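You operate a simulated robot arm through the tools that you are given. There is no shell and no other tool. Be economical: measure what you need, move in short steps, check, and stop when the job is done.

The job below is to be done with a simulated two-armed robot. You get a single attempt, and the scene is never put back.

JOB
Turn the hose end for end in the roller stand.
Fine: free green lever and stop; pass it from hand to hand; stop home, lever locked. Set down upright: hose. Where these are worked on the way, their far stop is far enough and under half their travel is too little: stop of the roller stand.

Only the result counts: the job must be done as asked and must still hold three seconds after the hand-in. Knocking over, shifting, dropping, spilling or breaking anything else fails it.

ROBOT AND FRAMES
Two 7-joint arms with two-finger parallel grippers on one trunk, on a base that drives. Base frame: it is fixed to the floor where the robot stands at the start and does not move with it; the origin is under the middle of the robot, x ahead of it, y to its left, z up; the surface under the hand at the start is at about z = 900. Readings come in mm, degrees, newtons and seconds.
The left shoulder is at the start at [70, 163, 1195], the right one opposite. With the tool pointing down near the work surface each hand reaches from about 400 to 880 mm from the robot's upright axis, wherever it stands, measured 20 degrees to its own side. Places, roughly: band winder [1000, 1000, 1000]; brake lever of the band winder [900, 1100, 1000]; clamp lever of the hose [600, -300, 1100]; dial of the band winder [900, 1200, 900]; dial of the sugar mill [900, 1600, 900]; long crate [1000, -1500, 1000]; roller stand [600, -100, 1000]; stand lever with the green knob [500, -200, 1100]; stop of the roller stand [600, -400, 1000]; sugar mill [1000, 1500, 1000]. Payload 3.43 kg a hand.
The TCP of each hand is the grasp point between the finger pads, 34 mm short of the fingertips. In the tool frame z runs along the fingers and y along their closing line. Largest opening 128 mm; finger width 24, thickness 12; the body of the gripper, 48 by 130 mm, starts 96 mm behind the TCP.
Orientation is told as [roll, pitch, yaw] about the base's x, y, z axes, in that order, counted from this pose: with the fingers straight down and closing along the base's y, the tool's x points along the base's -x, its y along +y and its z along -z.

CONTROLS
- The arms move only by the tool send_rows. It takes "left_moves", "right_moves" or both (then of equal length, played together; a hand with none holds still); each is a list of rows, each a list of 7 numbers: the turn, a rotation vector about the base's x, y, z in degrees, then the shift along the base's x, y, z in mm, then the finger opening in mm, from 0 to 128. In form: [[ax, ay, az, dx, dy, dz, grip], ...]. A call has 1 to 20 rows; each row shifts and turns the commanded pose from where the row before left it. Rows are played at 5 a second. More than 50 mm and 8.6 degrees between two rows, or a gripper value outside its range, and nothing of the call is played. A pose out of reach is approached as far as the arm can. The call stops where the force on the tool passes 80 N (or 10 N more than at its start, if that is more) or the arm is blocked; 0.2 s more then pass. Each finger travels about 153 mm/s and halts on what it meets, pressing with about 37 N; the grip force reading is that of the motor and also rises with nothing between the fingers. The clock runs only during rows and for 0.2 s after the last one: add rows that do not move to give the fingers time. It gives the time, the measured TCP pose, the force on the tool (base axes), the opening and the grip force at its end, in the units of the frame above (readings bear some noise), with the torque about the TCP (base axes, N m) and any sound that the robot's microphone picked up.
- Cameras (640 x 400 px; columns grow to the right, rows downward): "scene" is now at [118.3, -49.9, 1426.6]; the picture's right is [-0.51, -0.86, 0.00], its down [-0.36, 0.21, -0.91] and it looks along [0.79, -0.46, -0.41] (base axes); focal length 252 px, centre (320, 200). "left" rides on the left gripper at [76, 11, -160] in its tool frame; the picture's right is [-0.15, 0.99, 0.00], its down [-0.88, -0.13, -0.46] and it looks along [-0.45, -0.07, 0.89] (tool axes); focal length 234 px, centre (320, 200). "right" rides on the right gripper at [76, -11, -160] in its tool frame; the picture's right is [0.15, 0.99, 0.00], its down [-0.88, 0.13, -0.46] and it looks along [-0.45, 0.07, 0.89] (tool axes); focal length 234 px, centre (320, 200). There is no depth. A picture from a camera that has moved, and an enlarged one, comes with that camera's place and axes in the base frame and with its lens. The place of the scene camera against the robot may be out by one fixed shift of up to 25 mm in any direction.
- snapshot(camera): a new picture of that camera. The clock stands still meanwhile.
- move_column(by): slides the trunk up (or, below 0, down) by that many mm; the arms and the scene camera ride with it, the base frame stays. It gives what a move gives, with no picture.
- base_move(legs): drives the robot by 1 to 6 legs, each [ahead, left, turn to the left] in mm, mm and degrees, along the robot's own axes; the way and the turn of a leg run together, so that a leg with both is an arc; at most 1500 mm and 180 degrees a leg. The arms and the cameras ride along, it lands a little off, and it stops where it bumps. It gives what a move gives.
- pan_tilt(pan, tilt): turns the head with the scene camera to pan (to the left, within 86 degrees either way) and tilt (down, from -29 to 69), counted from straight ahead of the robot. It gives what a move gives.
- enlarge(camera, box): a new picture of the part [left, top, right, bottom] of that camera's present view, enlarged. The clock stands still meanwhile.
- finish_job(): hands the job in; it is judged then, once.

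Work in short steps. Places have to be worked out from the pictures, the camera data and where the tool is seen: move nearer, look again, correct. Check each grasp and each placing, and mend what went wrong. You have 120 turns and 100 pictures in all, those below and enlarged ones among them. Open the grippers and draw the arms clear of the work before you hand the job in, unless the task says otherwise; then end with one line.

The tools are called after ">>>" as name(argument=value, ...) on one line, values as JSON. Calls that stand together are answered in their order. send_rows: Moves the arms, as the interface text tells. Its arguments: {"type":"object","properties":{"left_moves":{"type":"array","items":{"type":"array","items":{"type":"number"}}},"right_moves":{"type":"array","items":{"type":"array","items":{"type":"number"}}}},"required":[]} The other tools are called the same way: move_column (by) slides the trunk up or down; base_move (legs) drives the base; pan_tilt (pan, tilt) turns the head that bears the scene camera; snapshot (camera) takes a picture; enlarge (camera, box) takes an enlarged picture of a part of a camera's view; finish_job () hands the job in.

At the start:

```text
clock: 0.0
left_eef_pos: [669.2, 14.5, 1265.2]
left_tool_rot: [-0.1, 0.1, 0.0]
left_contact_force: [-0.3, 0.5, 0.1]
left_torque: [-0.01, -0.01, 0.04]
left_opening: 128.1
left_grasp_force: 0.1
right_eef_pos: [409.4, -439.8, 1286.5]
right_tool_rot: [0.0, 0.0, 0.0]
right_contact_force: [0.0, 0.1, 0.1]
right_torque: [0.01, 0.01, -0.03]
right_opening: 128.1
right_grasp_force: 0.0
trunk travel left (down, up): [-675.0, 265.0]
robot x, y, heading: [-1.2, -2.0, 0.2]
head pan, tilt: [-30.3, 24.4]
```

scene: 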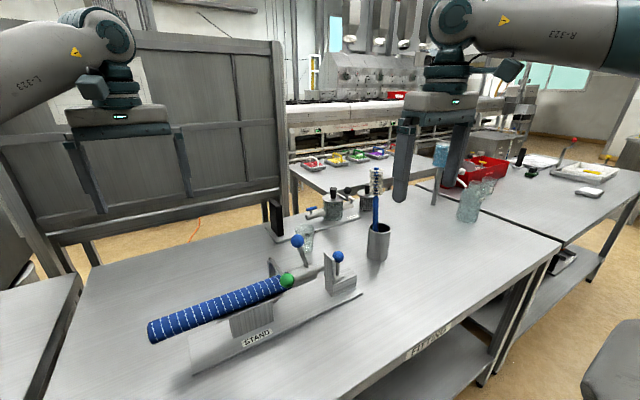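
right: 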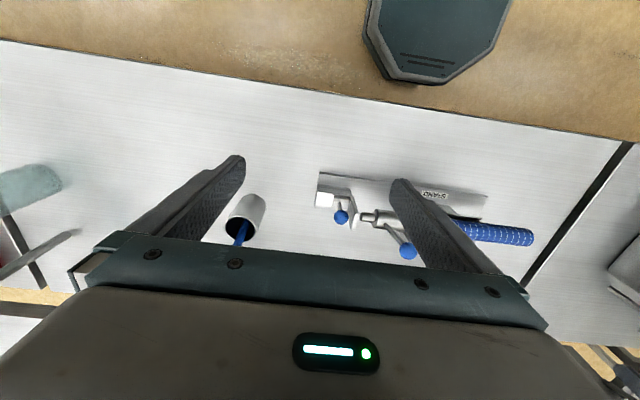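
left: 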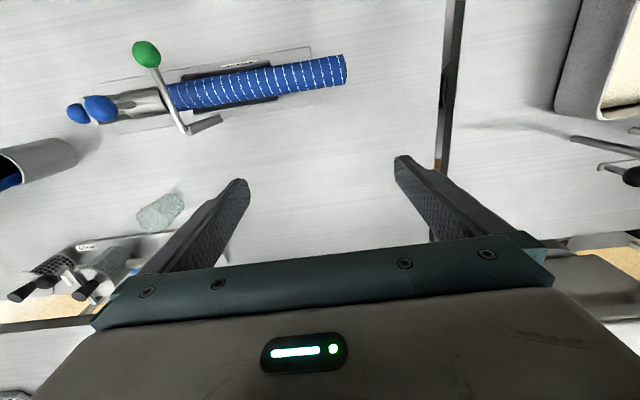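

I start by looking closely at the stand: the blue hose lies in it, with the green stand lever, a clamp lever with blue knob on the hose, and a stop with another blue knob.

>>> enlarge(camera="scene", box=[130, 200, 400, 370])

>>> enlarge(camera="left", box=[50, 20, 370, 220])

>>> enlarge(camera="right", box=[300, 150, 560, 310])

```text
2.35 times, centred on (265, 285) of scene
camera zoom: at [118.3, -49.9, 1426.6], right [-0.51, -0.86, 0.0], down [-0.36, 0.21, -0.91], along [0.79, -0.46, -0.41], focal length 594 px, centre (449, 0)
```

zoom: 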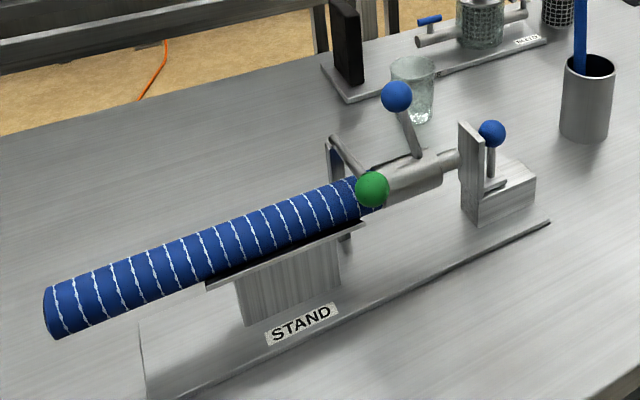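

```text
2.00 times, centred on (210, 120) of left
camera zoom: at [592.6, 24.3, 1425.8], right [0.15, 0.99, 0.0], down [0.88, -0.13, 0.46], along [0.45, -0.07, -0.89], focal length 468 px, centre (540, 360)
```

zoom: 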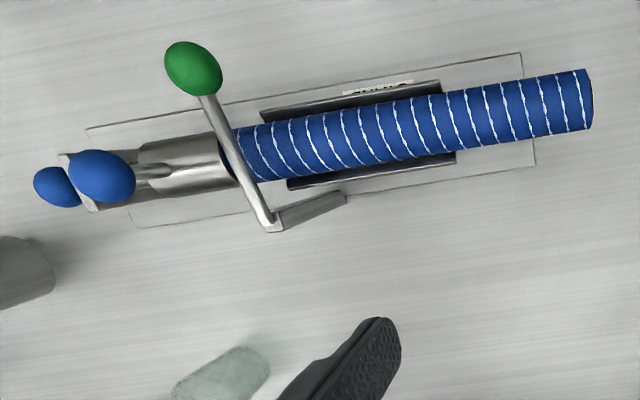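

```text
2.46 times, centred on (430, 230) of right
camera zoom: at [332.9, -451.8, 1447.1], right [-0.15, 0.99, 0.0], down [0.88, 0.13, 0.46], along [0.45, 0.07, -0.89], focal length 576 px, centre (49, 126)
```

zoom: 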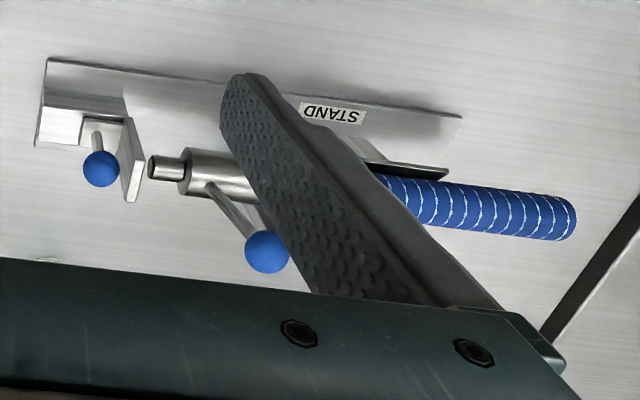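

The stand axis runs along y at x≈582, hose from y≈64 to −320, stop around y −345…−424. I bring the right hand nearer for a better view of the stop and lever, from a safe height.

>>> send_rows(right_moves=[[0, 0, 0, 30, 20, -20, 128], [0, 0, 0, 30, 20, -20, 128], [0, 0, 0, 30, 20, -20, 128], [0, 0, 0, 0, 0, -20, 128]])

>>> snapshot(camera="right")

```text
clock: 1.0
left_eef_pos: [669.3, 13.0, 1265.5]
left_tool_rot: [0.1, -0.1, 0.0]
left_contact_force: [0.1, 0.5, -0.3]
left_torque: [0.04, 0.01, -0.01]
left_opening: 127.9
left_grasp_force: 0.1
right_eef_pos: [499.3, -382.5, 1205.7]
right_tool_rot: [0.1, 0.0, 0.0]
right_contact_force: [0.0, 0.3, 0.0]
right_torque: [0.03, -0.01, -0.01]
right_opening: 128.1
right_grasp_force: 0.0
trunk travel left (down, up): [-675.0, 265.0]
robot x, y, heading: [1.5, -1.3, 0.2]
head pan, tilt: [-30.3, 24.4]
```

```text
93 pictures are left
camera right: at [422.5, -392.8, 1366.6], right [-0.15, 0.99, 0.0], down [0.88, 0.13, 0.46], along [0.45, 0.07, -0.89], focal length 234 px, centre (320, 200)
```

right: 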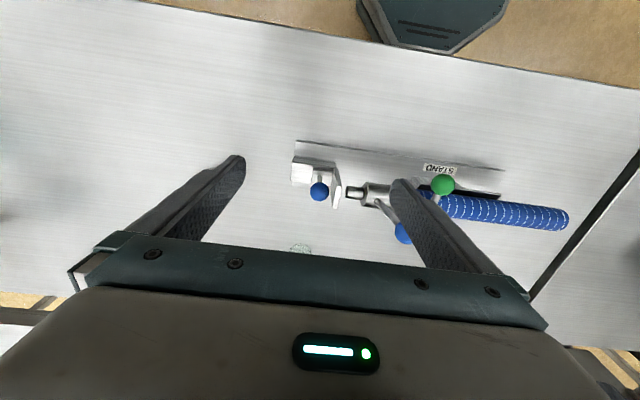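

Zooming into the stop and lever from this viewpoint.

>>> enlarge(camera="right", box=[270, 130, 470, 255])

>>> enlarge(camera="scene", box=[250, 220, 370, 300])

```text
3.20 times, centred on (370, 192) of right
camera zoom: at [422.5, -392.8, 1366.6], right [-0.15, 0.99, 0.0], down [0.88, 0.13, 0.46], along [0.45, 0.07, -0.89], focal length 749 px, centre (160, 224)
```

zoom: 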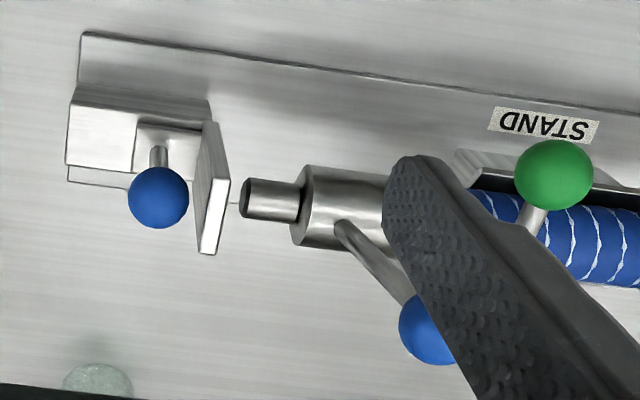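

```text
5.00 times, centred on (310, 260) of scene
camera zoom: at [118.1, -51.0, 1426.6], right [-0.51, -0.86, 0.0], down [-0.36, 0.21, -0.91], along [0.79, -0.46, -0.41], focal length 1262 px, centre (370, -100)
```

zoom: 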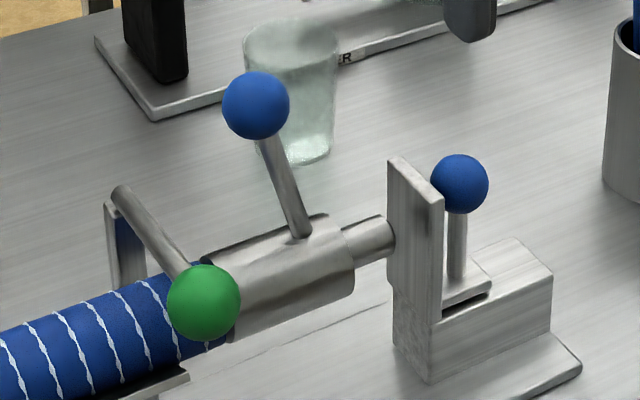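

Stop knob ≈(581,−369,1022), green knob ≈(527,−200,1060), lever pivot ≈(635,−207,1030). I bring the left hand over for a close view of the lever hinge.

>>> send_rows(left_moves=[[0, 0, 0, -35, -30, 0, 128], [0, 0, 0, -35, -30, 0, 128], [0, 0, 0, -35, -30, -20, 128], [0, 0, 0, -25, -30, -30, 128]], right_moves=[[0, 0, 0, 0, -20, 0, 128], [0, 0, 0, 0, -20, 0, 128], [0, 0, 0, 0, -20, 0, 128], [0, 0, 0, 0, -20, 0, 128]])

>>> snapshot(camera="left")

```text
refused: row 3 steps farther than a row can; nothing moved
```

```text
90 pictures are left
camera left: at [592.5, 23.1, 1425.8], right [0.15, 0.99, 0.0], down [0.88, -0.13, 0.46], along [0.45, -0.07, -0.89], focal length 234 px, centre (320, 200)
```

left: 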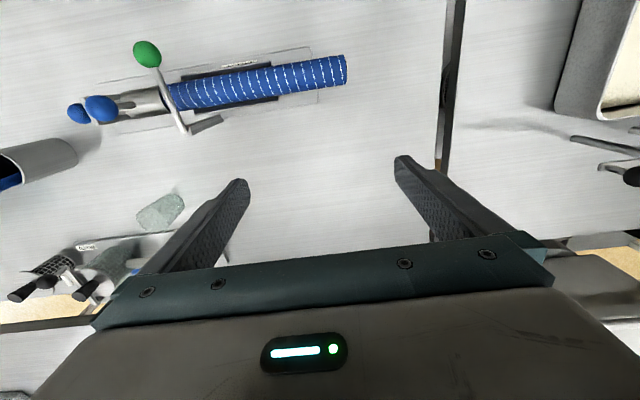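

The row was too long; I resend with smaller steps.

>>> send_rows(left_moves=[[0, 0, 0, -30, -30, 0, 128], [0, 0, 0, -30, -30, 0, 128], [0, 0, 0, -30, -30, -20, 128], [0, 0, 0, -30, -20, -30, 128], [0, 0, 0, -20, 0, -30, 128]], right_moves=[[0, 0, 0, 0, -20, 0, 128], [0, 0, 0, 0, -20, 0, 128], [0, 0, 0, 0, -20, 0, 128], [0, 0, 0, 0, -20, 0, 128], [0, 0, 0, 0, 0, 0, 128]])

>>> enlarge(camera="left", box=[120, 50, 440, 250])

```text
clock: 2.2
left_eef_pos: [530.7, -95.3, 1187.0]
left_tool_rot: [-0.1, 0.0, 0.0]
left_contact_force: [0.5, 0.0, -0.4]
left_torque: [-0.02, 0.0, -0.01]
left_opening: 127.9
left_grasp_force: 0.1
right_eef_pos: [499.7, -459.6, 1206.0]
right_tool_rot: [-0.1, 0.0, 0.0]
right_contact_force: [0.2, -0.4, 0.6]
right_torque: [-0.06, 0.02, -0.01]
right_opening: 128.2
right_grasp_force: 0.0
trunk travel left (down, up): [-675.0, 265.0]
robot x, y, heading: [0.6, 1.1, 0.0]
head pan, tilt: [-30.3, 24.4]
```

```text
2.00 times, centred on (280, 150) of left
camera zoom: at [453.2, -85.1, 1346.0], right [0.15, 0.99, 0.0], down [0.88, -0.13, 0.46], along [0.45, -0.07, -0.89], focal length 468 px, centre (400, 300)
```

zoom: 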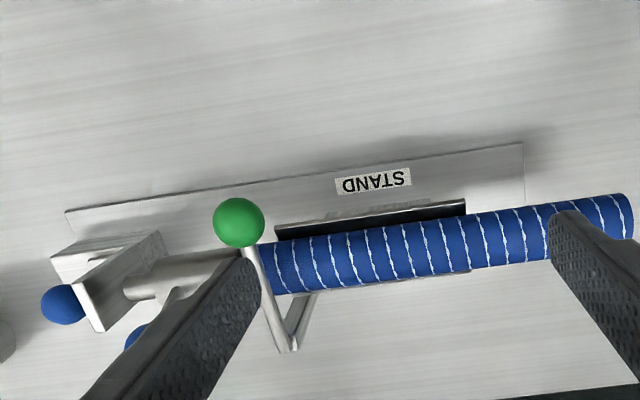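

The hinge and layout agree (green knob ≈(527,−200,1060)). I turn the right hand by +90° yaw and carry it above the stop knob, so it can grip the knob across x and shift it along −y.

>>> send_rows(right_moves=[[0, 0, 8.182, 7.4, 8.3, -7, 128], [0, 0, 8.182, 7.4, 8.3, -7, 128], [0, 0, 8.182, 7.4, 8.3, -7, 128], [0, 0, 8.182, 7.4, 8.3, -7, 128], [0, 0, 8.182, 7.4, 8.3, -7, 128], [0, 0, 8.182, 7.4, 8.3, -7, 128], [0, 0, 8.182, 7.4, 8.3, -7, 128], [0, 0, 8.182, 7.4, 8.3, -7, 128], [0, 0, 8.182, 7.4, 8.3, -7, 128], [0, 0, 8.182, 7.4, 8.3, -7, 80], [0, 0, 8.182, 7.4, 7.5, -7, 80], [0, 0, 0, 0, 0, 0, 80]])

>>> snapshot(camera="right")

```text
clock: 4.8
left_eef_pos: [529.3, -98.4, 1185.5]
left_tool_rot: [0.1, 0.0, 0.0]
left_contact_force: [-0.5, -0.3, 0.2]
left_torque: [0.03, -0.01, 0.0]
left_opening: 128.3
left_grasp_force: 0.1
right_eef_pos: [375.0, -158.7, 1138.0]
right_tool_rot: [-0.2, 0.0, 89.6]
right_contact_force: [0.2, 0.3, -0.4]
right_torque: [0.02, -0.01, -0.04]
right_opening: 80.0
right_grasp_force: 0.0
right hand out of reach, approached as far as the arm can: row 5, 6, 7, 8, 9, 10, 11
trunk travel left (down, up): [-675.0, 265.0]
robot x, y, heading: [0.2, 1.7, 0.1]
head pan, tilt: [-30.3, 24.4]
```

```text
88 pictures are left
camera right: at [382.8, -234.2, 1298.6], right [-0.99, -0.14, 0.0], down [-0.13, 0.88, 0.45], along [-0.06, 0.45, -0.89], focal length 234 px, centre (320, 200)
```

right: 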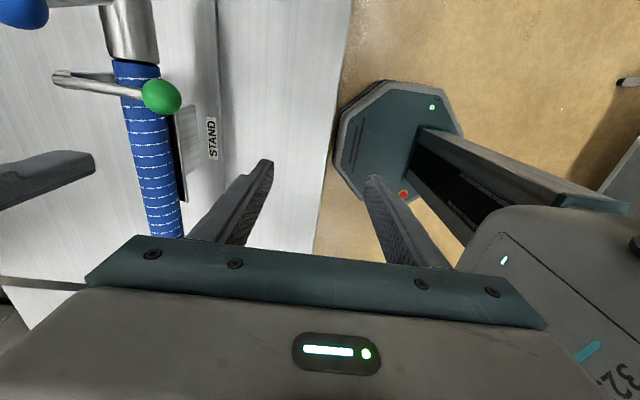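

The right arm can't reach with yaw +90. I undo that path the same way back and will then try yaw −90 instead.

>>> send_rows(right_moves=[[0, 0, -8.182, -7.4, -7.5, 7, 128], [0, 0, -8.182, -7.4, -8.3, 7, 128], [0, 0, -8.182, -7.4, -8.3, 7, 128], [0, 0, -8.182, -7.4, -8.3, 7, 128], [0, 0, -8.182, -7.4, -8.3, 7, 128], [0, 0, -8.182, -7.4, -8.3, 7, 128], [0, 0, -8.182, -7.4, -8.3, 7, 128], [0, 0, -8.182, -7.4, -8.3, 7, 128], [0, 0, -8.182, -7.4, -8.3, 7, 128], [0, 0, -8.182, -7.4, -8.3, 7, 128], [0, 0, -8.182, -7.4, -8.3, 7, 128], [0, 0, 0, 0, 0, 0, 128]])

```text
clock: 7.4
left_eef_pos: [529.9, -96.8, 1185.7]
left_tool_rot: [0.0, 0.0, 0.0]
left_contact_force: [0.8, 0.0, -0.1]
left_torque: [0.02, -0.02, -0.05]
left_opening: 128.0
left_grasp_force: 0.1
right_eef_pos: [292.0, -247.7, 1215.6]
right_tool_rot: [0.0, -0.1, -0.1]
right_contact_force: [0.7, 0.5, 0.1]
right_torque: [-0.03, 0.01, -0.01]
right_opening: 127.9
right_grasp_force: 0.0
trunk travel left (down, up): [-675.0, 265.0]
robot x, y, heading: [-3.9, 0.5, 0.0]
head pan, tilt: [-30.3, 24.4]
```

Commands follow the reached pose. I go back out to the stop area and turn to yaw −90.

>>> send_rows(right_moves=[[0, 0, 0, 30, -25, 0, 128], [0, 0, 0, 35, -25, 0, 128], [0, 0, 0, 35, -25, 0, 128], [0, 0, 0, 35, -25, 0, 128], [0, 0, 0, 35, -25, 0, 128], [0, 0, 0, 35, -25, 0, 128], [0, 0, -8.182, 7.6, 2.6, -7, 80], [0, 0, -8.182, 7.6, 2.6, -7, 80], [0, 0, -8.182, 7.6, 2.6, -7, 80], [0, 0, -8.182, 7.6, 2.6, -7, 80], [0, 0, -8.182, 7.6, 2.6, -7, 80], [0, 0, -8.182, 7.6, 2.6, -7, 80], [0, 0, -8.182, 7.6, 2.6, -7, 80], [0, 0, -8.182, 7.6, 2.6, -7, 80], [0, 0, -8.182, 7.6, 2.6, -7, 80], [0, 0, -8.182, 7.6, 2.6, -7, 80], [0, 0, -8.182, 7.6, 2.6, -7, 80], [0, 0, 0, 0, 0, 0, 80]])

>>> snapshot(camera="right")

```text
clock: 11.2
left_eef_pos: [530.4, -97.5, 1186.0]
left_tool_rot: [0.0, 0.0, 0.0]
left_contact_force: [0.0, 0.6, -0.2]
left_torque: [-0.03, -0.04, 0.03]
left_opening: 128.2
left_grasp_force: 0.2
right_eef_pos: [581.3, -370.0, 1139.0]
right_tool_rot: [0.0, -0.1, -90.2]
right_contact_force: [-0.5, -1.1, -0.4]
right_torque: [0.02, -0.02, -0.01]
right_opening: 80.0
right_grasp_force: 0.0
trunk travel left (down, up): [-675.0, 265.0]
robot x, y, heading: [0.3, 0.2, -0.2]
head pan, tilt: [-30.3, 24.4]
```

```text
87 pictures are left
camera right: at [569.2, -294.1, 1298.8], right [0.99, 0.14, 0.0], down [0.13, -0.88, 0.46], along [0.07, -0.45, -0.89], focal length 234 px, centre (320, 200)
```

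right: 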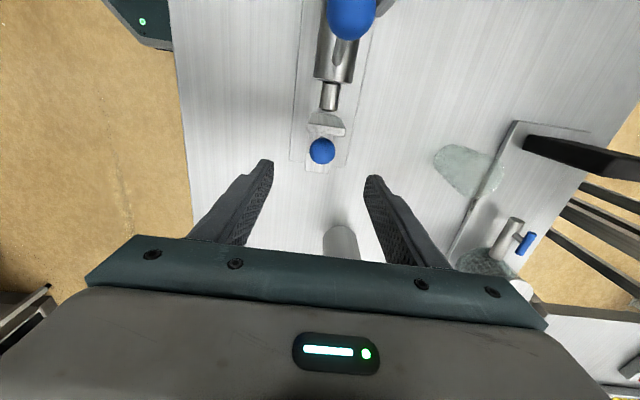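

Yaw −90 reaches well, the hand is right above the stop knob; clamp knob sits high at ≈(580,−254,1118). I descend and close on the stop knob.

>>> send_rows(right_moves=[[0, 0, 0, 0, 0, -30, 80], [0, 0, 0, 0, 0, -30, 80], [0, 0, 0, 0, 0, -30, 80], [0, 0, 0, 0, 0, -19, 60], [0, 0, 0, 0, 0, 0, 28], [0, 0, 0, 0, 0, 0, 20], [0, 0, 0, 0, 0, 0, 20]])

>>> enlarge(camera="right", box=[200, 0, 440, 260])

```text
clock: 12.8
left_eef_pos: [530.9, -96.1, 1185.5]
left_tool_rot: [0.0, 0.1, 0.1]
left_contact_force: [-0.2, 0.3, -0.6]
left_torque: [0.05, -0.01, -0.02]
left_opening: 128.0
left_grasp_force: 0.0
right_eef_pos: [584.3, -370.7, 1029.1]
right_tool_rot: [0.0, -0.1, -90.0]
right_contact_force: [11.6, -0.6, 1.3]
right_torque: [0.05, -0.26, -0.04]
right_opening: 31.3
right_grasp_force: 45.4
trunk travel left (down, up): [-675.0, 265.0]
robot x, y, heading: [3.3, -0.9, 0.1]
head pan, tilt: [-30.3, 24.4]
```

```text
1.54 times, centred on (320, 130) of right
camera zoom: at [571.8, -294.3, 1189.2], right [0.99, 0.15, 0.0], down [0.13, -0.88, 0.46], along [0.07, -0.45, -0.89], focal length 360 px, centre (320, 308)
```

zoom: 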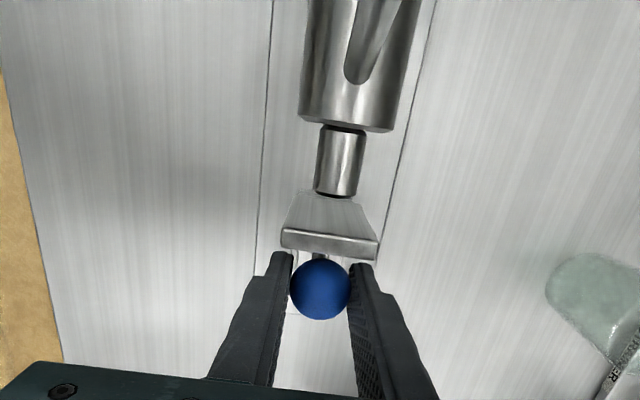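

Knob is held. I pull it toward −y in small steps and watch the force.

>>> send_rows(right_moves=[[0, 0, 0, -2, -5, 0, 20], [0, 0, 0, 0, -5, 0, 20], [0, 0, 0, 0, -5, 0, 20], [0, 0, 0, 0, -5, 0, 20], [0, 0, 0, 0, -5, 0, 20], [0, 0, 0, 0, 0, 0, 20]])

```text
clock: 14.2
left_eef_pos: [533.3, -94.7, 1184.6]
left_tool_rot: [0.1, 0.2, 0.1]
left_contact_force: [0.1, 0.1, 0.1]
left_torque: [-0.01, -0.02, -0.03]
left_opening: 128.0
left_grasp_force: 0.0
right_eef_pos: [584.9, -393.7, 1028.4]
right_tool_rot: [0.1, 0.0, -89.9]
right_contact_force: [32.6, 0.2, 13.1]
right_torque: [0.13, -0.25, 0.12]
right_opening: 31.2
right_grasp_force: 45.2
trunk travel left (down, up): [-675.0, 265.0]
robot x, y, heading: [0.3, -1.0, -0.2]
head pan, tilt: [-30.3, 24.4]
```

It moves (23 mm so far). I ease x by +3 and continue.

>>> send_rows(right_moves=[[0, 0, 0, 3, -5, 0, 20], [0, 0, 0, 0, -5, 0, 20], [0, 0, 0, 0, -5, 0, 20], [0, 0, 0, 0, -5, 0, 20], [0, 0, 0, 0, 0, 0, 20]])

>>> enlarge(camera="right", box=[200, 0, 440, 260])

```text
clock: 15.4
left_eef_pos: [531.7, -96.0, 1185.3]
left_tool_rot: [0.1, 0.2, 0.0]
left_contact_force: [0.4, -0.8, -0.9]
left_torque: [0.0, -0.01, 0.03]
left_opening: 127.9
left_grasp_force: 0.0
right_eef_pos: [583.5, -412.9, 1029.4]
right_tool_rot: [0.0, -0.1, -90.0]
right_contact_force: [20.9, 0.3, 14.4]
right_torque: [0.25, -0.31, -0.02]
right_opening: 31.3
right_grasp_force: 44.7
trunk travel left (down, up): [-675.0, 265.0]
robot x, y, heading: [-3.1, -4.6, -0.1]
head pan, tilt: [-30.3, 24.4]
```

```text
1.54 times, centred on (320, 130) of right
camera zoom: at [572.0, -338.4, 1189.0], right [0.99, 0.15, 0.0], down [0.13, -0.88, 0.46], along [0.07, -0.45, -0.89], focal length 360 px, centre (320, 308)
```

zoom: 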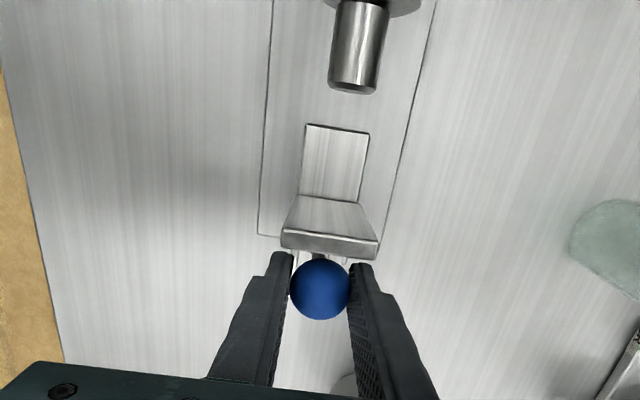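

42 mm so far with no end felt; continue to the far stop.

>>> send_rows(right_moves=[[0, 0, 0, 2, -5, -1, 20], [0, 0, 0, 0, -5, 0, 20], [0, 0, 0, 0, -5, 0, 20], [0, 0, 0, 0, 0, 0, 20]])

```text
clock: 16.4
left_eef_pos: [530.6, -89.9, 1186.1]
left_tool_rot: [-0.2, 0.0, 0.1]
left_contact_force: [-0.9, -1.1, 0.3]
left_torque: [0.0, -0.01, 0.0]
left_opening: 128.1
left_grasp_force: 0.1
right_eef_pos: [585.1, -421.5, 1028.6]
right_tool_rot: [-0.2, 0.0, -89.8]
right_contact_force: [3.9, 34.9, 0.9]
right_torque: [0.31, -0.04, 0.03]
right_opening: 31.9
right_grasp_force: 44.7
trunk travel left (down, up): [-675.0, 265.0]
robot x, y, heading: [0.7, -1.1, 0.4]
head pan, tilt: [-30.3, 24.4]
```

The far stop is felt at y≈−421 (35 N). I release the knob and lift the right hand away.

>>> send_rows(right_moves=[[0, 0, 0, 0, 2, 0, 20], [0, 0, 0, 0, 0, 0, 60], [0, 0, 0, 0, 0, 0, 80], [0, 0, 0, 0, 0, 30, 80], [0, 0, 0, 0, 0, 40, 80], [0, 0, 0, 0, -20, 40, 80], [0, 0, 0, 0, -30, 35, 80], [0, 0, 0, 0, -30, 0, 80]])

>>> snapshot(camera="right")

>>> enlarge(camera="scene", box=[240, 220, 380, 310])

```text
clock: 18.2
left_eef_pos: [528.9, -98.3, 1186.2]
left_tool_rot: [0.0, 0.0, 0.0]
left_contact_force: [0.9, -0.6, -0.1]
left_torque: [0.0, 0.01, 0.02]
left_opening: 128.1
left_grasp_force: 0.1
right_eef_pos: [584.3, -508.2, 1172.4]
right_tool_rot: [-0.1, 0.2, -90.0]
right_contact_force: [0.3, -0.8, -0.3]
right_torque: [0.05, 0.01, -0.04]
right_opening: 80.1
right_grasp_force: 0.0
trunk travel left (down, up): [-675.0, 265.0]
robot x, y, heading: [0.3, -1.6, 0.4]
head pan, tilt: [-30.3, 24.4]
```

```text
84 pictures are left
camera right: at [572.1, -433.7, 1332.6], right [0.99, 0.15, 0.0], down [0.13, -0.88, 0.45], along [0.07, -0.45, -0.89], focal length 234 px, centre (320, 200)
```

right: 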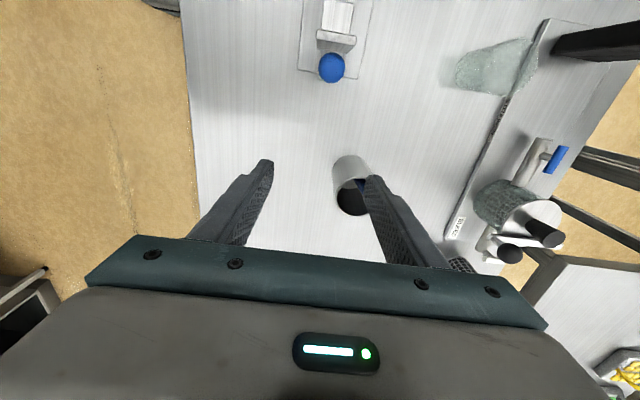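

```text
4.44 times, centred on (310, 265) of scene
camera zoom: at [118.8, -51.1, 1426.5], right [-0.5, -0.86, 0.0], down [-0.36, 0.21, -0.91], along [0.79, -0.46, -0.41], focal length 1122 px, centre (364, -89)
```

zoom: 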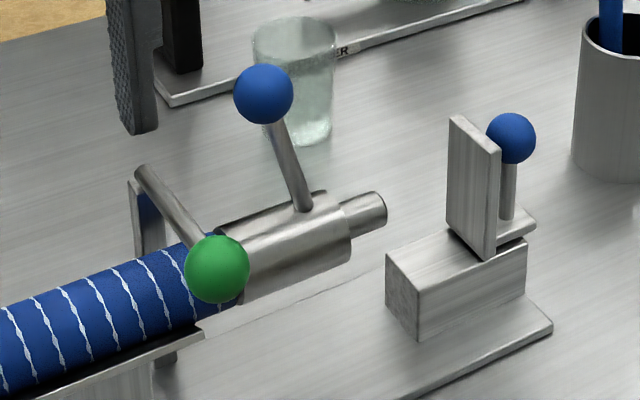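

Stop stays back. Now the left hand goes to the green knob at ≈(527,−200,1060), fingers closing along y (opening 70), while the right backs off away from the tall brush.

>>> send_rows(left_moves=[[0, 0, 0, 0, -34, 0, 80], [0, 0, 0, 0, -34, 0, 80], [0, 0, 0, 0, -34, 0, 80], [0, 0, 0, -2, 0, -40, 80], [0, 0, 0, 0, 0, -40, 80]], right_moves=[[0, 0, 0, -20, 0, 20, 80], [0, 0, 0, -20, 0, 10, 80], [0, 0, 0, -20, 0, 0, 80], [0, 0, 0, -20, 0, 0, 80], [0, 0, 0, -20, 0, 0, 80]])

>>> snapshot(camera="left")

```text
clock: 19.4
left_eef_pos: [527.6, -198.5, 1106.7]
left_tool_rot: [0.0, 0.0, 0.0]
left_contact_force: [0.3, 0.1, 0.3]
left_torque: [0.03, -0.02, -0.03]
left_opening: 79.9
left_grasp_force: 0.0
right_eef_pos: [484.3, -507.3, 1203.7]
right_tool_rot: [-0.1, -0.1, -90.0]
right_contact_force: [0.3, -0.3, -0.6]
right_torque: [0.01, -0.01, 0.0]
right_opening: 80.1
right_grasp_force: 0.0
trunk travel left (down, up): [-675.0, 265.0]
robot x, y, heading: [2.4, 0.5, 0.1]
head pan, tilt: [-30.3, 24.4]
```

```text
82 pictures are left
camera left: at [450.2, -187.6, 1266.0], right [0.15, 0.99, 0.0], down [0.88, -0.13, 0.46], along [0.45, -0.07, -0.89], focal length 234 px, centre (320, 200)
```

left: 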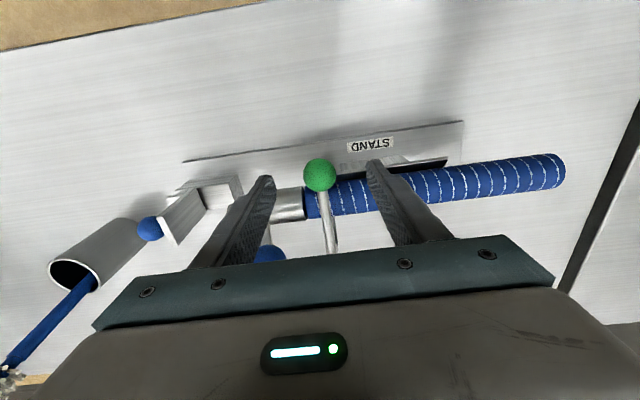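

Knob centred between fingers. Descend 45 mm and close.

>>> send_rows(left_moves=[[0, 0, 0, 0, -1, -25, 80], [0, 0, 0, 0, 0, -20, 70], [0, 0, 0, 0, 0, 0, 40], [0, 0, 0, 0, 0, 0, 20], [0, 0, 0, 0, 0, 0, 20]])

>>> snapshot(camera="left")

```text
clock: 20.6
left_eef_pos: [527.1, -199.2, 1060.1]
left_tool_rot: [0.0, 0.0, 0.0]
left_contact_force: [-0.7, -1.1, -0.6]
left_torque: [-0.1, 0.07, 0.01]
left_opening: 31.2
left_grasp_force: 44.7
right_eef_pos: [485.5, -507.1, 1203.2]
right_tool_rot: [0.0, 0.0, -90.0]
right_contact_force: [-0.5, 1.1, 0.2]
right_torque: [-0.03, 0.05, -0.01]
right_opening: 80.1
right_grasp_force: 0.0
trunk travel left (down, up): [-675.0, 265.0]
robot x, y, heading: [-0.6, -2.2, 0.1]
head pan, tilt: [-30.3, 24.4]
```

```text
81 pictures are left
camera left: at [450.4, -188.6, 1220.6], right [0.15, 0.99, 0.0], down [0.88, -0.13, 0.46], along [0.45, -0.07, -0.89], focal length 234 px, centre (320, 200)
```

left: 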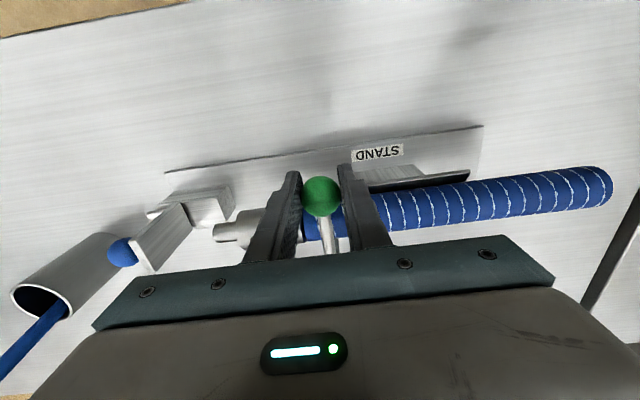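

Gripped. I test lifting the lever along an arc about the hinge by a small amount.

>>> send_rows(left_moves=[[0, 0, 0, 1, 0, 5, 20], [0, 0, 0, 2, 0, 6, 20], [0, 0, 0, 2, 0, 6, 20], [0, 0, 0, 0, 0, 0, 20]])

```text
clock: 21.6
left_eef_pos: [531.7, -199.9, 1078.2]
left_tool_rot: [0.0, 0.1, 0.0]
left_contact_force: [-9.1, 1.6, -10.9]
left_torque: [0.05, 1.28, 0.04]
left_opening: 31.0
left_grasp_force: 44.5
right_eef_pos: [484.1, -506.2, 1203.6]
right_tool_rot: [0.0, 0.1, -90.0]
right_contact_force: [0.1, -0.4, 0.4]
right_torque: [-0.01, -0.01, 0.0]
right_opening: 79.6
right_grasp_force: 0.1
trunk travel left (down, up): [-675.0, 265.0]
robot x, y, heading: [2.2, -0.8, 0.2]
head pan, tilt: [-30.3, 24.4]
```

The lever lifts (hinge axis along y). I continue along the arc, letting the tool turn partly with it.

>>> send_rows(left_moves=[[0, 5, 0, 4.7, 0, 8, 20], [0, 5, 0, 4.7, 0, 8, 20], [0, 5, 0, 6.2, 0, 7.5, 20], [0, 5, 0, 6.2, 0, 7.5, 20], [0, 5, 0, 7.5, 0, 6.2, 20], [0, 5, 0, 7.5, 0, 6.2, 20], [0, 0, 0, 0, 0, 0, 20]])

>>> snapshot(camera="scene")

```text
clock: 23.2
left_eef_pos: [560.3, -199.1, 1121.8]
left_tool_rot: [-0.2, 29.8, -0.2]
left_contact_force: [-9.3, -18.4, 22.8]
left_torque: [-0.23, -0.89, 0.05]
left_opening: 31.4
left_grasp_force: 44.7
left hand out of reach, approached as far as the arm can: row 6
right_eef_pos: [480.0, -510.1, 1203.5]
right_tool_rot: [0.2, 0.1, -90.0]
right_contact_force: [-0.1, -0.3, 0.8]
right_torque: [0.03, 0.01, 0.0]
right_opening: 79.9
right_grasp_force: 0.1
trunk travel left (down, up): [-675.0, 265.0]
robot x, y, heading: [0.2, -2.2, -0.2]
head pan, tilt: [-30.3, 24.4]
```

```text
80 pictures are left
camera scene: at [114.3, -53.2, 1427.1], right [-0.51, -0.86, 0.0], down [-0.35, 0.21, -0.91], along [0.79, -0.46, -0.41], focal length 252 px, centre (320, 200)
```

scene: 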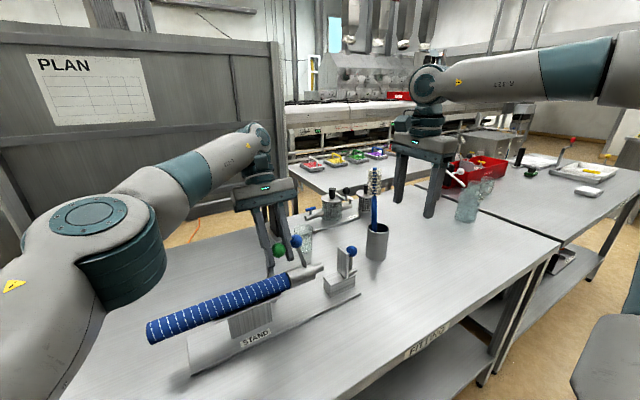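

Tilt brought it to the reach limit; the lever is around 50°. I go on along the arc while tilting the tool back.

>>> send_rows(left_moves=[[0, -5, 0, 6, 0, 5, 20], [0, -5, 0, 8, 0, 5, 20], [0, -5, 0, 9, 0, 4.5, 20], [0, -5, 0, 9, 0, 3.5, 20], [0, -5, 0, 9, 0, 3, 20], [0, -5, 0, 9, 0, 2, 20], [0, 0, 0, 0, 0, 0, 20]])

```text
clock: 24.8
left_eef_pos: [613.7, -191.3, 1142.1]
left_tool_rot: [0.0, -0.1, 0.2]
left_contact_force: [0.2, -2.8, -0.2]
left_torque: [-0.1, -0.12, 0.04]
left_opening: 21.9
left_grasp_force: 1.7
right_eef_pos: [484.2, -506.6, 1202.6]
right_tool_rot: [0.1, 0.0, -90.0]
right_contact_force: [-0.8, 0.2, 0.0]
right_torque: [0.03, 0.01, 0.01]
right_opening: 80.0
right_grasp_force: 0.1
trunk travel left (down, up): [-675.0, 265.0]
robot x, y, heading: [-0.2, 3.4, -0.3]
head pan, tilt: [-30.3, 24.4]
```

The opening fell to 22 mm: the knob slipped out. Let me look.

>>> enlarge(camera="scene", box=[180, 150, 380, 320])

>>> snapshot(camera="left")

```text
2.35 times, centred on (280, 235) of scene
camera zoom: at [118.8, -50.5, 1426.5], right [-0.5, -0.86, 0.0], down [-0.36, 0.21, -0.91], along [0.79, -0.46, -0.41], focal length 594 px, centre (414, 118)
```

zoom: 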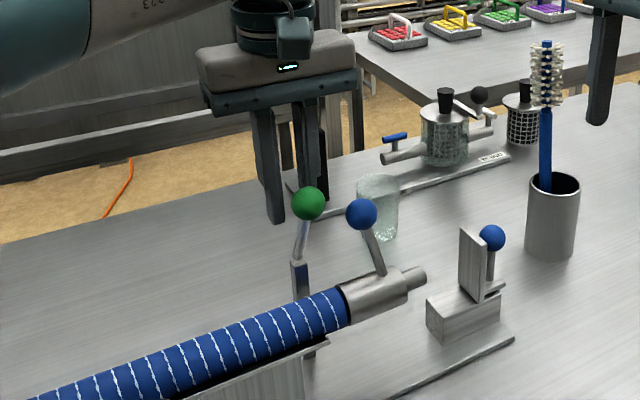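

```text
78 pictures are left
camera left: at [538.6, -183.2, 1302.4], right [0.14, 0.99, 0.0], down [0.88, -0.13, 0.46], along [0.45, -0.06, -0.89], focal length 234 px, centre (320, 200)
```

left: 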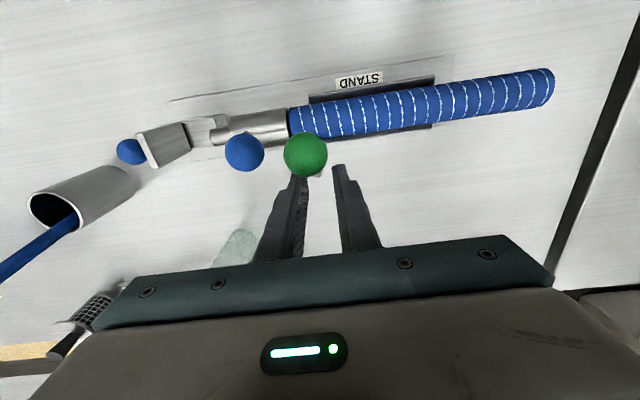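

The lever stands at about 64° and stays. I'll go around to its robot side with closed fingers and push it on past vertical.

>>> send_rows(left_moves=[[0, 0, 0, 0, 0, 40, 20], [0, 0, 0, 0, 0, 25, 0], [0, 0, 0, -30, -4, 0, 0], [0, 0, 0, -35, -4, 0, 0], [0, 0, 0, -10, 0, 0, 0], [0, 0, 0, 0, 0, -40, 0], [0, 0, 0, 0, 0, -30, 0], [0, 0, 0, 10, 0, 0, 0], [0, 0, 0, 10, 0, 0, 0], [0, 0, 0, 10, 0, 0, 0], [0, 0, 0, 10, 0, 0, 0], [0, 0, 0, 10, 0, 0, 0], [0, 0, 0, 10, 0, 0, 0], [0, 0, 0, 10, 0, 0, 0], [0, 0, 0, 0, 0, 0, 0]])

>>> snapshot(camera="left")

```text
clock: 28.0
left_eef_pos: [609.1, -202.2, 1136.8]
left_tool_rot: [0.0, -0.1, 0.0]
left_contact_force: [0.0, 0.3, -0.2]
left_torque: [-0.01, -0.03, -0.02]
left_opening: 0.0
left_grasp_force: 32.9
right_eef_pos: [484.3, -507.6, 1202.8]
right_tool_rot: [0.0, 0.1, -90.1]
right_contact_force: [0.3, 0.3, 0.6]
right_torque: [-0.02, 0.01, -0.01]
right_opening: 79.8
right_grasp_force: 0.1
trunk travel left (down, up): [-675.0, 265.0]
robot x, y, heading: [-1.7, 2.0, 0.2]
head pan, tilt: [-30.3, 24.4]
```

```text
77 pictures are left
camera left: at [532.7, -191.6, 1297.7], right [0.15, 0.99, 0.0], down [0.88, -0.13, 0.46], along [0.45, -0.07, -0.89], focal length 234 px, centre (320, 200)
```

left: 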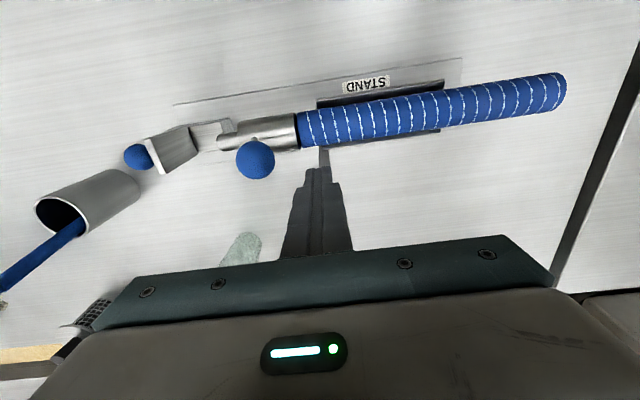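

The knob has gone beyond the fingers; check the scene view.

>>> enlarge(camera="scene", box=[180, 150, 380, 320])

```text
2.35 times, centred on (280, 235) of scene
camera zoom: at [118.2, -49.7, 1426.6], right [-0.5, -0.86, 0.0], down [-0.36, 0.21, -0.91], along [0.79, -0.46, -0.41], focal length 594 px, centre (414, 118)
```

zoom: 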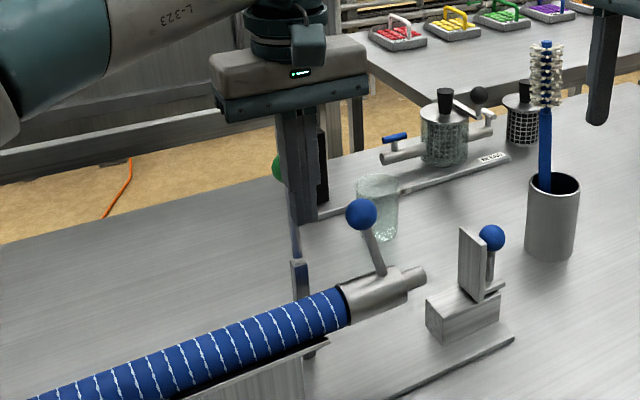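

The lever is about upright; I push it another ~40 mm for clearance.

>>> send_rows(left_moves=[[0, 0, 0, 10, 0, 0, 0], [0, 0, 0, 10, 0, 0, 0], [0, 0, 0, 10, 0, -5, 0], [0, 0, 0, 10, 0, -5, 0], [0, 0, 0, 0, 0, 0, 0]])

>>> enlarge(camera="scene", box=[180, 150, 380, 320])

```text
clock: 29.0
left_eef_pos: [623.9, -203.8, 1138.9]
left_tool_rot: [0.1, 1.1, -1.2]
left_contact_force: [-56.4, 17.1, 21.1]
left_torque: [-0.04, -0.97, 0.47]
left_opening: 0.4
left_grasp_force: 33.4
right_eef_pos: [473.5, -503.2, 1208.3]
right_tool_rot: [0.4, -0.2, -89.9]
right_contact_force: [0.8, -0.1, -0.9]
right_torque: [0.0, 0.1, 0.0]
right_opening: 80.2
right_grasp_force: 0.0
trunk travel left (down, up): [-675.0, 265.0]
robot x, y, heading: [-3.4, -0.4, 0.1]
head pan, tilt: [-30.3, 24.4]
stopped in row 4 (left hand): the force on the tool passed its limit at 85 N (the readings are from after the stop); the commanded pose is now the measured one
```

```text
2.35 times, centred on (280, 235) of scene
camera zoom: at [106.5, -45.0, 1428.4], right [-0.5, -0.86, 0.0], down [-0.35, 0.21, -0.91], along [0.79, -0.46, -0.41], focal length 594 px, centre (414, 118)
```

zoom: 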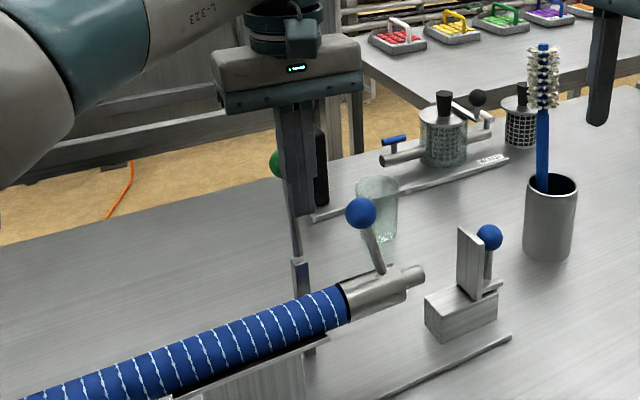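

The lever met its end stop, just past upright. I back off and up, and view.

>>> send_rows(left_moves=[[0, 0, 0, -20, 0, 0, 0], [0, 0, 0, -25, 0, 20, 20], [0, 0, 0, -20, 10, 30, 60], [0, 0, 0, -10, 20, 30, 128], [0, 0, 0, 0, 30, 0, 128], [0, 0, 0, 0, 40, 0, 128], [0, 0, 0, 0, 0, 0, 128]])

>>> snapshot(camera="left")

>>> enlarge(camera="scene", box=[130, 190, 370, 370])

```text
clock: 30.6
left_eef_pos: [560.8, -107.8, 1209.3]
left_tool_rot: [0.3, 0.9, -0.7]
left_contact_force: [0.2, -0.1, -0.4]
left_torque: [0.04, 0.03, -0.03]
left_opening: 128.1
left_grasp_force: 0.0
right_eef_pos: [481.8, -508.0, 1202.9]
right_tool_rot: [0.0, 0.1, -90.0]
right_contact_force: [0.2, -0.7, 0.2]
right_torque: [0.03, -0.04, -0.02]
right_opening: 80.1
right_grasp_force: 0.0
trunk travel left (down, up): [-675.0, 265.0]
robot x, y, heading: [-2.9, -1.6, -0.2]
head pan, tilt: [-30.3, 24.4]
```

```text
74 pictures are left
camera left: at [486.8, -96.9, 1370.5], right [0.16, 0.99, 0.0], down [0.89, -0.14, 0.44], along [0.44, -0.07, -0.9], focal length 234 px, centre (320, 200)
```

left: 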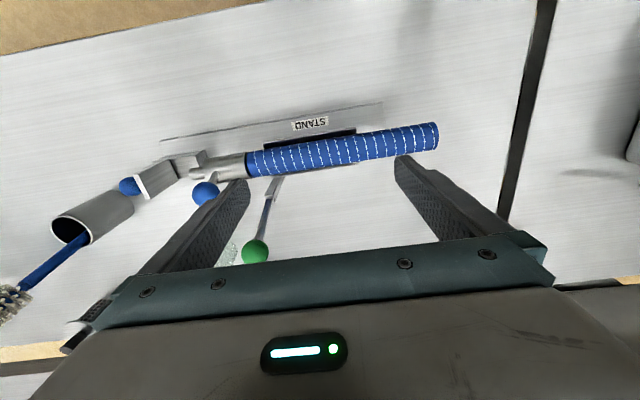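

```text
2.22 times, centred on (250, 280) of scene
camera zoom: at [116.4, -51.3, 1426.5], right [-0.51, -0.86, 0.0], down [-0.36, 0.21, -0.91], along [0.79, -0.46, -0.41], focal length 561 px, centre (476, 22)
```

zoom: 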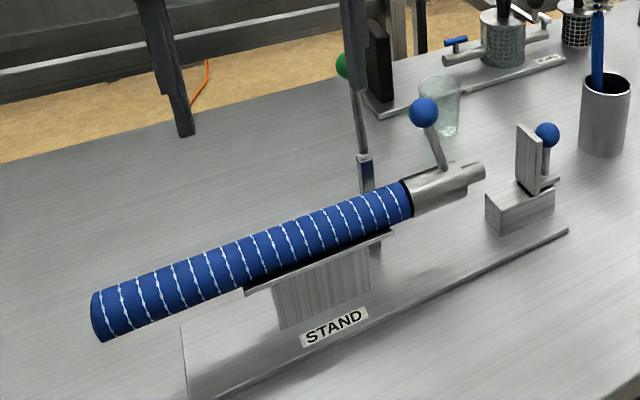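

Lever rests open at ≈102°, knob ≈(659,−203,1138). Now I zoom in to measure the cradle edge and hose axis heights.

>>> enlarge(camera="left", box=[230, 90, 450, 200])

>>> enlarge(camera="right", box=[200, 0, 440, 150])

```text
2.91 times, centred on (340, 145) of left
camera zoom: at [486.8, -96.9, 1370.5], right [0.16, 0.99, 0.0], down [0.89, -0.14, 0.44], along [0.44, -0.07, -0.9], focal length 681 px, centre (262, 360)
```

zoom: 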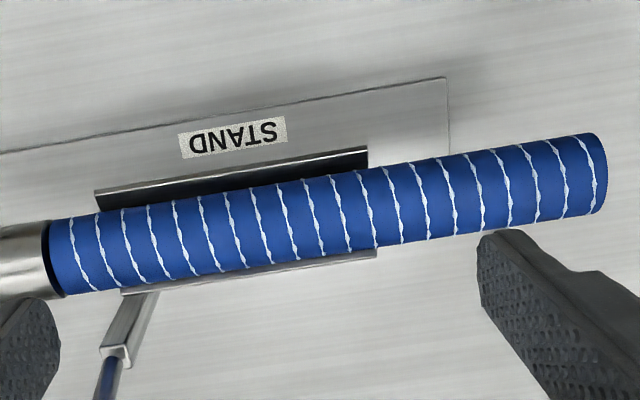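

```text
2.67 times, centred on (320, 75) of right
camera zoom: at [470.0, -433.2, 1363.1], right [0.99, 0.15, 0.0], down [0.13, -0.88, 0.45], along [0.07, -0.45, -0.89], focal length 624 px, centre (320, 533)
```

zoom: 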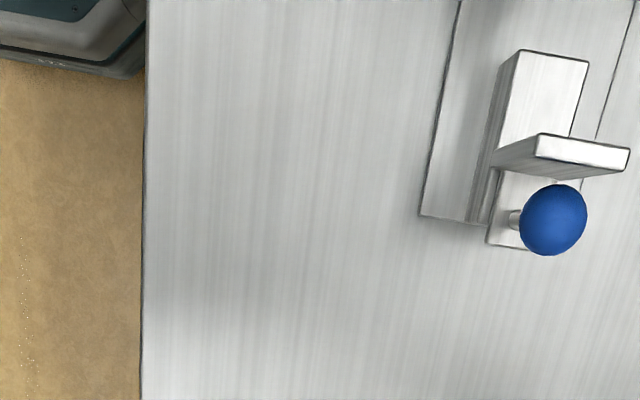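

Cradle edges are ≈(554 / 612, z≈995) with hose axis ≈(583, ~1004), cradle spanning y −205…−51. Plan: left grips across x with the fingertips just above the edges, right later takes the clamp side. I turn the left hand to yaw +90 above y≈−62.

>>> send_rows(left_moves=[[-0.3, -0.9, 8.2, 2, 4, -4, 100], [0, 0, 8.2, 2, 4, -4, 100], [0, 0, 8.2, 2, 4, -4, 100], [0, 0, 8.2, 2, 4, -4, 100], [0, 0, 8.2, 2, 4, -4, 100], [0, 0, 8.2, 2, 4, -4, 100], [0, 0, 8.2, 2, 4, -4, 90], [0, 0, 8.2, 2, 4, -4, 90], [0, 0, 8.2, 2, 4, -4, 90], [0, 0, 8.2, 2, 4, -4, 90], [0, 0, 8.2, 2, 4, -4, 90], [0, 0, 0, 0, 0, 0, 90]])

>>> snapshot(camera="left")

```text
clock: 33.2
left_eef_pos: [582.2, -61.2, 1165.4]
left_tool_rot: [-0.2, 0.0, 89.6]
left_contact_force: [0.6, 0.2, 0.5]
left_torque: [-0.02, 0.0, -0.01]
left_opening: 90.0
left_grasp_force: 0.1
right_eef_pos: [482.3, -507.3, 1202.7]
right_tool_rot: [-0.1, 0.1, -89.9]
right_contact_force: [-0.2, -0.3, -0.3]
right_torque: [0.04, -0.02, -0.02]
right_opening: 79.9
right_grasp_force: 0.2
trunk travel left (down, up): [-675.0, 265.0]
robot x, y, heading: [-0.1, 1.0, -0.1]
head pan, tilt: [-30.3, 24.4]
```

```text
70 pictures are left
camera left: at [570.1, -138.1, 1326.1], right [-0.99, 0.15, 0.0], down [0.14, 0.88, 0.46], along [0.07, 0.45, -0.89], focal length 234 px, centre (320, 200)
```

left: 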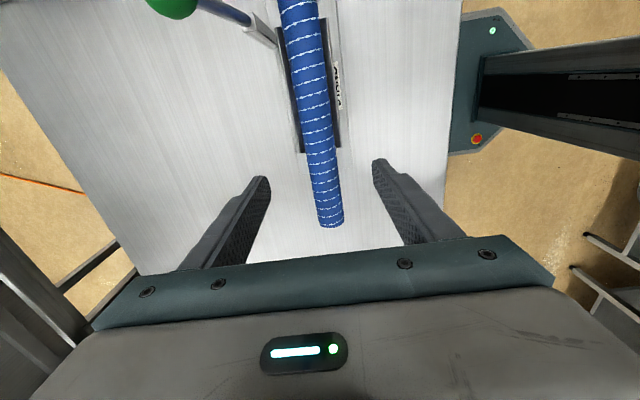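

Centred over the hose. Descend to TCP z≈1033 and close; opening tells hose (~50) versus cradle edges (~58).

>>> send_rows(left_moves=[[0, 0, 0, 1, 0, -40, 90], [0, 0, 0, 0, 0, -40, 90], [0, 0, 0, 0, 0, -35, 90], [0, 0, 0, 0, 0, -17, 90], [0, 0, 0, 0, 0, 0, 65], [0, 0, 0, 0, 0, 0, 40], [0, 0, 0, 0, 0, 0, 40]])

>>> snapshot(camera="left")

>>> enlarge(camera="scene", box=[130, 190, 370, 370])

```text
clock: 34.8
left_eef_pos: [584.1, -63.5, 1034.0]
left_tool_rot: [-0.2, 0.1, 89.6]
left_contact_force: [2.6, -0.6, 2.0]
left_torque: [-0.12, -0.08, 0.39]
left_opening: 41.3
left_grasp_force: 37.2
right_eef_pos: [482.1, -506.5, 1203.8]
right_tool_rot: [0.0, 0.0, -90.0]
right_contact_force: [0.4, 0.5, -0.5]
right_torque: [0.02, 0.0, -0.01]
right_opening: 80.1
right_grasp_force: 0.1
trunk travel left (down, up): [-675.0, 265.0]
robot x, y, heading: [-0.2, 0.2, -0.1]
head pan, tilt: [-30.3, 24.4]
```

```text
69 pictures are left
camera left: at [571.1, -138.5, 1194.5], right [-0.99, 0.15, 0.0], down [0.14, 0.88, 0.46], along [0.07, 0.45, -0.89], focal length 234 px, centre (320, 200)
```

left: 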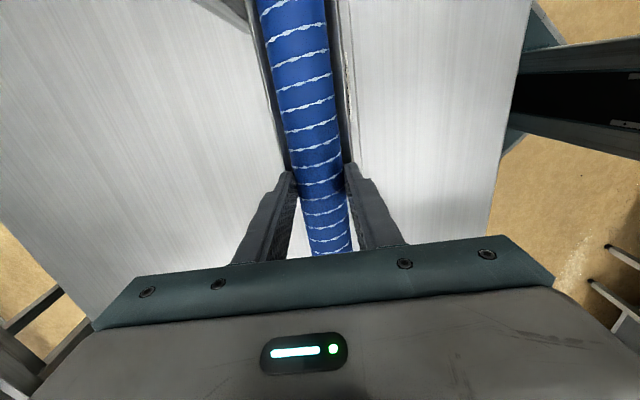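

```text
2.22 times, centred on (250, 280) of scene
camera zoom: at [117.1, -49.7, 1426.6], right [-0.51, -0.86, 0.0], down [-0.36, 0.21, -0.91], along [0.79, -0.46, -0.41], focal length 561 px, centre (476, 22)
```

zoom: 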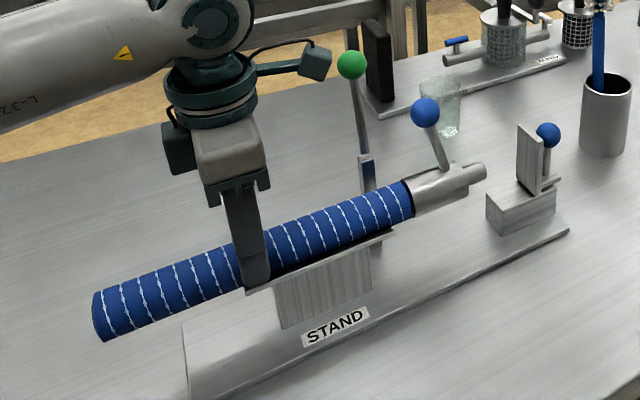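

It holds at 41 mm opening, close to the hose diameter; to be sure the tips are below the equator I reopen, go 6 mm lower and close again.

>>> send_rows(left_moves=[[0, 0, 0, 0, 0, 0, 80], [0, 0, 0, 0, 0, -6, 80], [0, 0, 0, 0, 0, 0, 55], [0, 0, 0, 0, 0, 0, 36], [0, 0, 0, 0, 0, 0, 36]])

```text
clock: 36.0
left_eef_pos: [584.7, -61.9, 1027.8]
left_tool_rot: [-0.1, 0.1, 89.5]
left_contact_force: [2.9, -1.2, 1.1]
left_torque: [-0.21, -0.34, 0.64]
left_opening: 63.4
left_grasp_force: 44.8
right_eef_pos: [483.3, -507.5, 1202.9]
right_tool_rot: [0.0, 0.0, -90.0]
right_contact_force: [0.3, 0.2, -0.2]
right_torque: [-0.02, 0.02, -0.02]
right_opening: 79.9
right_grasp_force: 0.1
trunk travel left (down, up): [-675.0, 265.0]
robot x, y, heading: [-2.3, 3.4, -0.1]
head pan, tilt: [-30.3, 24.4]
```

At tips z≈994 the fingers meet the cradle edges (63 mm). I raise 4 mm and close.

>>> send_rows(left_moves=[[0, 0, 0, 0, 0, 0, 80], [0, 0, 0, 0, 0, 3.5, 80], [0, 0, 0, 0, 0, 0, 55], [0, 0, 0, 0, 0, 0, 36], [0, 0, 0, 0, 0, 0, 36]])

```text
clock: 37.2
left_eef_pos: [584.4, -62.6, 1031.3]
left_tool_rot: [-0.1, 0.1, 89.5]
left_contact_force: [2.5, -0.9, 0.0]
left_torque: [-0.2, -0.33, 0.71]
left_opening: 59.3
left_grasp_force: 45.1
right_eef_pos: [482.9, -507.2, 1203.1]
right_tool_rot: [0.0, 0.0, -90.0]
right_contact_force: [-0.7, 1.1, 0.2]
right_torque: [0.02, 0.0, 0.01]
right_opening: 80.4
right_grasp_force: 0.0
trunk travel left (down, up): [-675.0, 265.0]
robot x, y, heading: [-0.4, -2.5, 0.1]
head pan, tilt: [-30.3, 24.4]
```

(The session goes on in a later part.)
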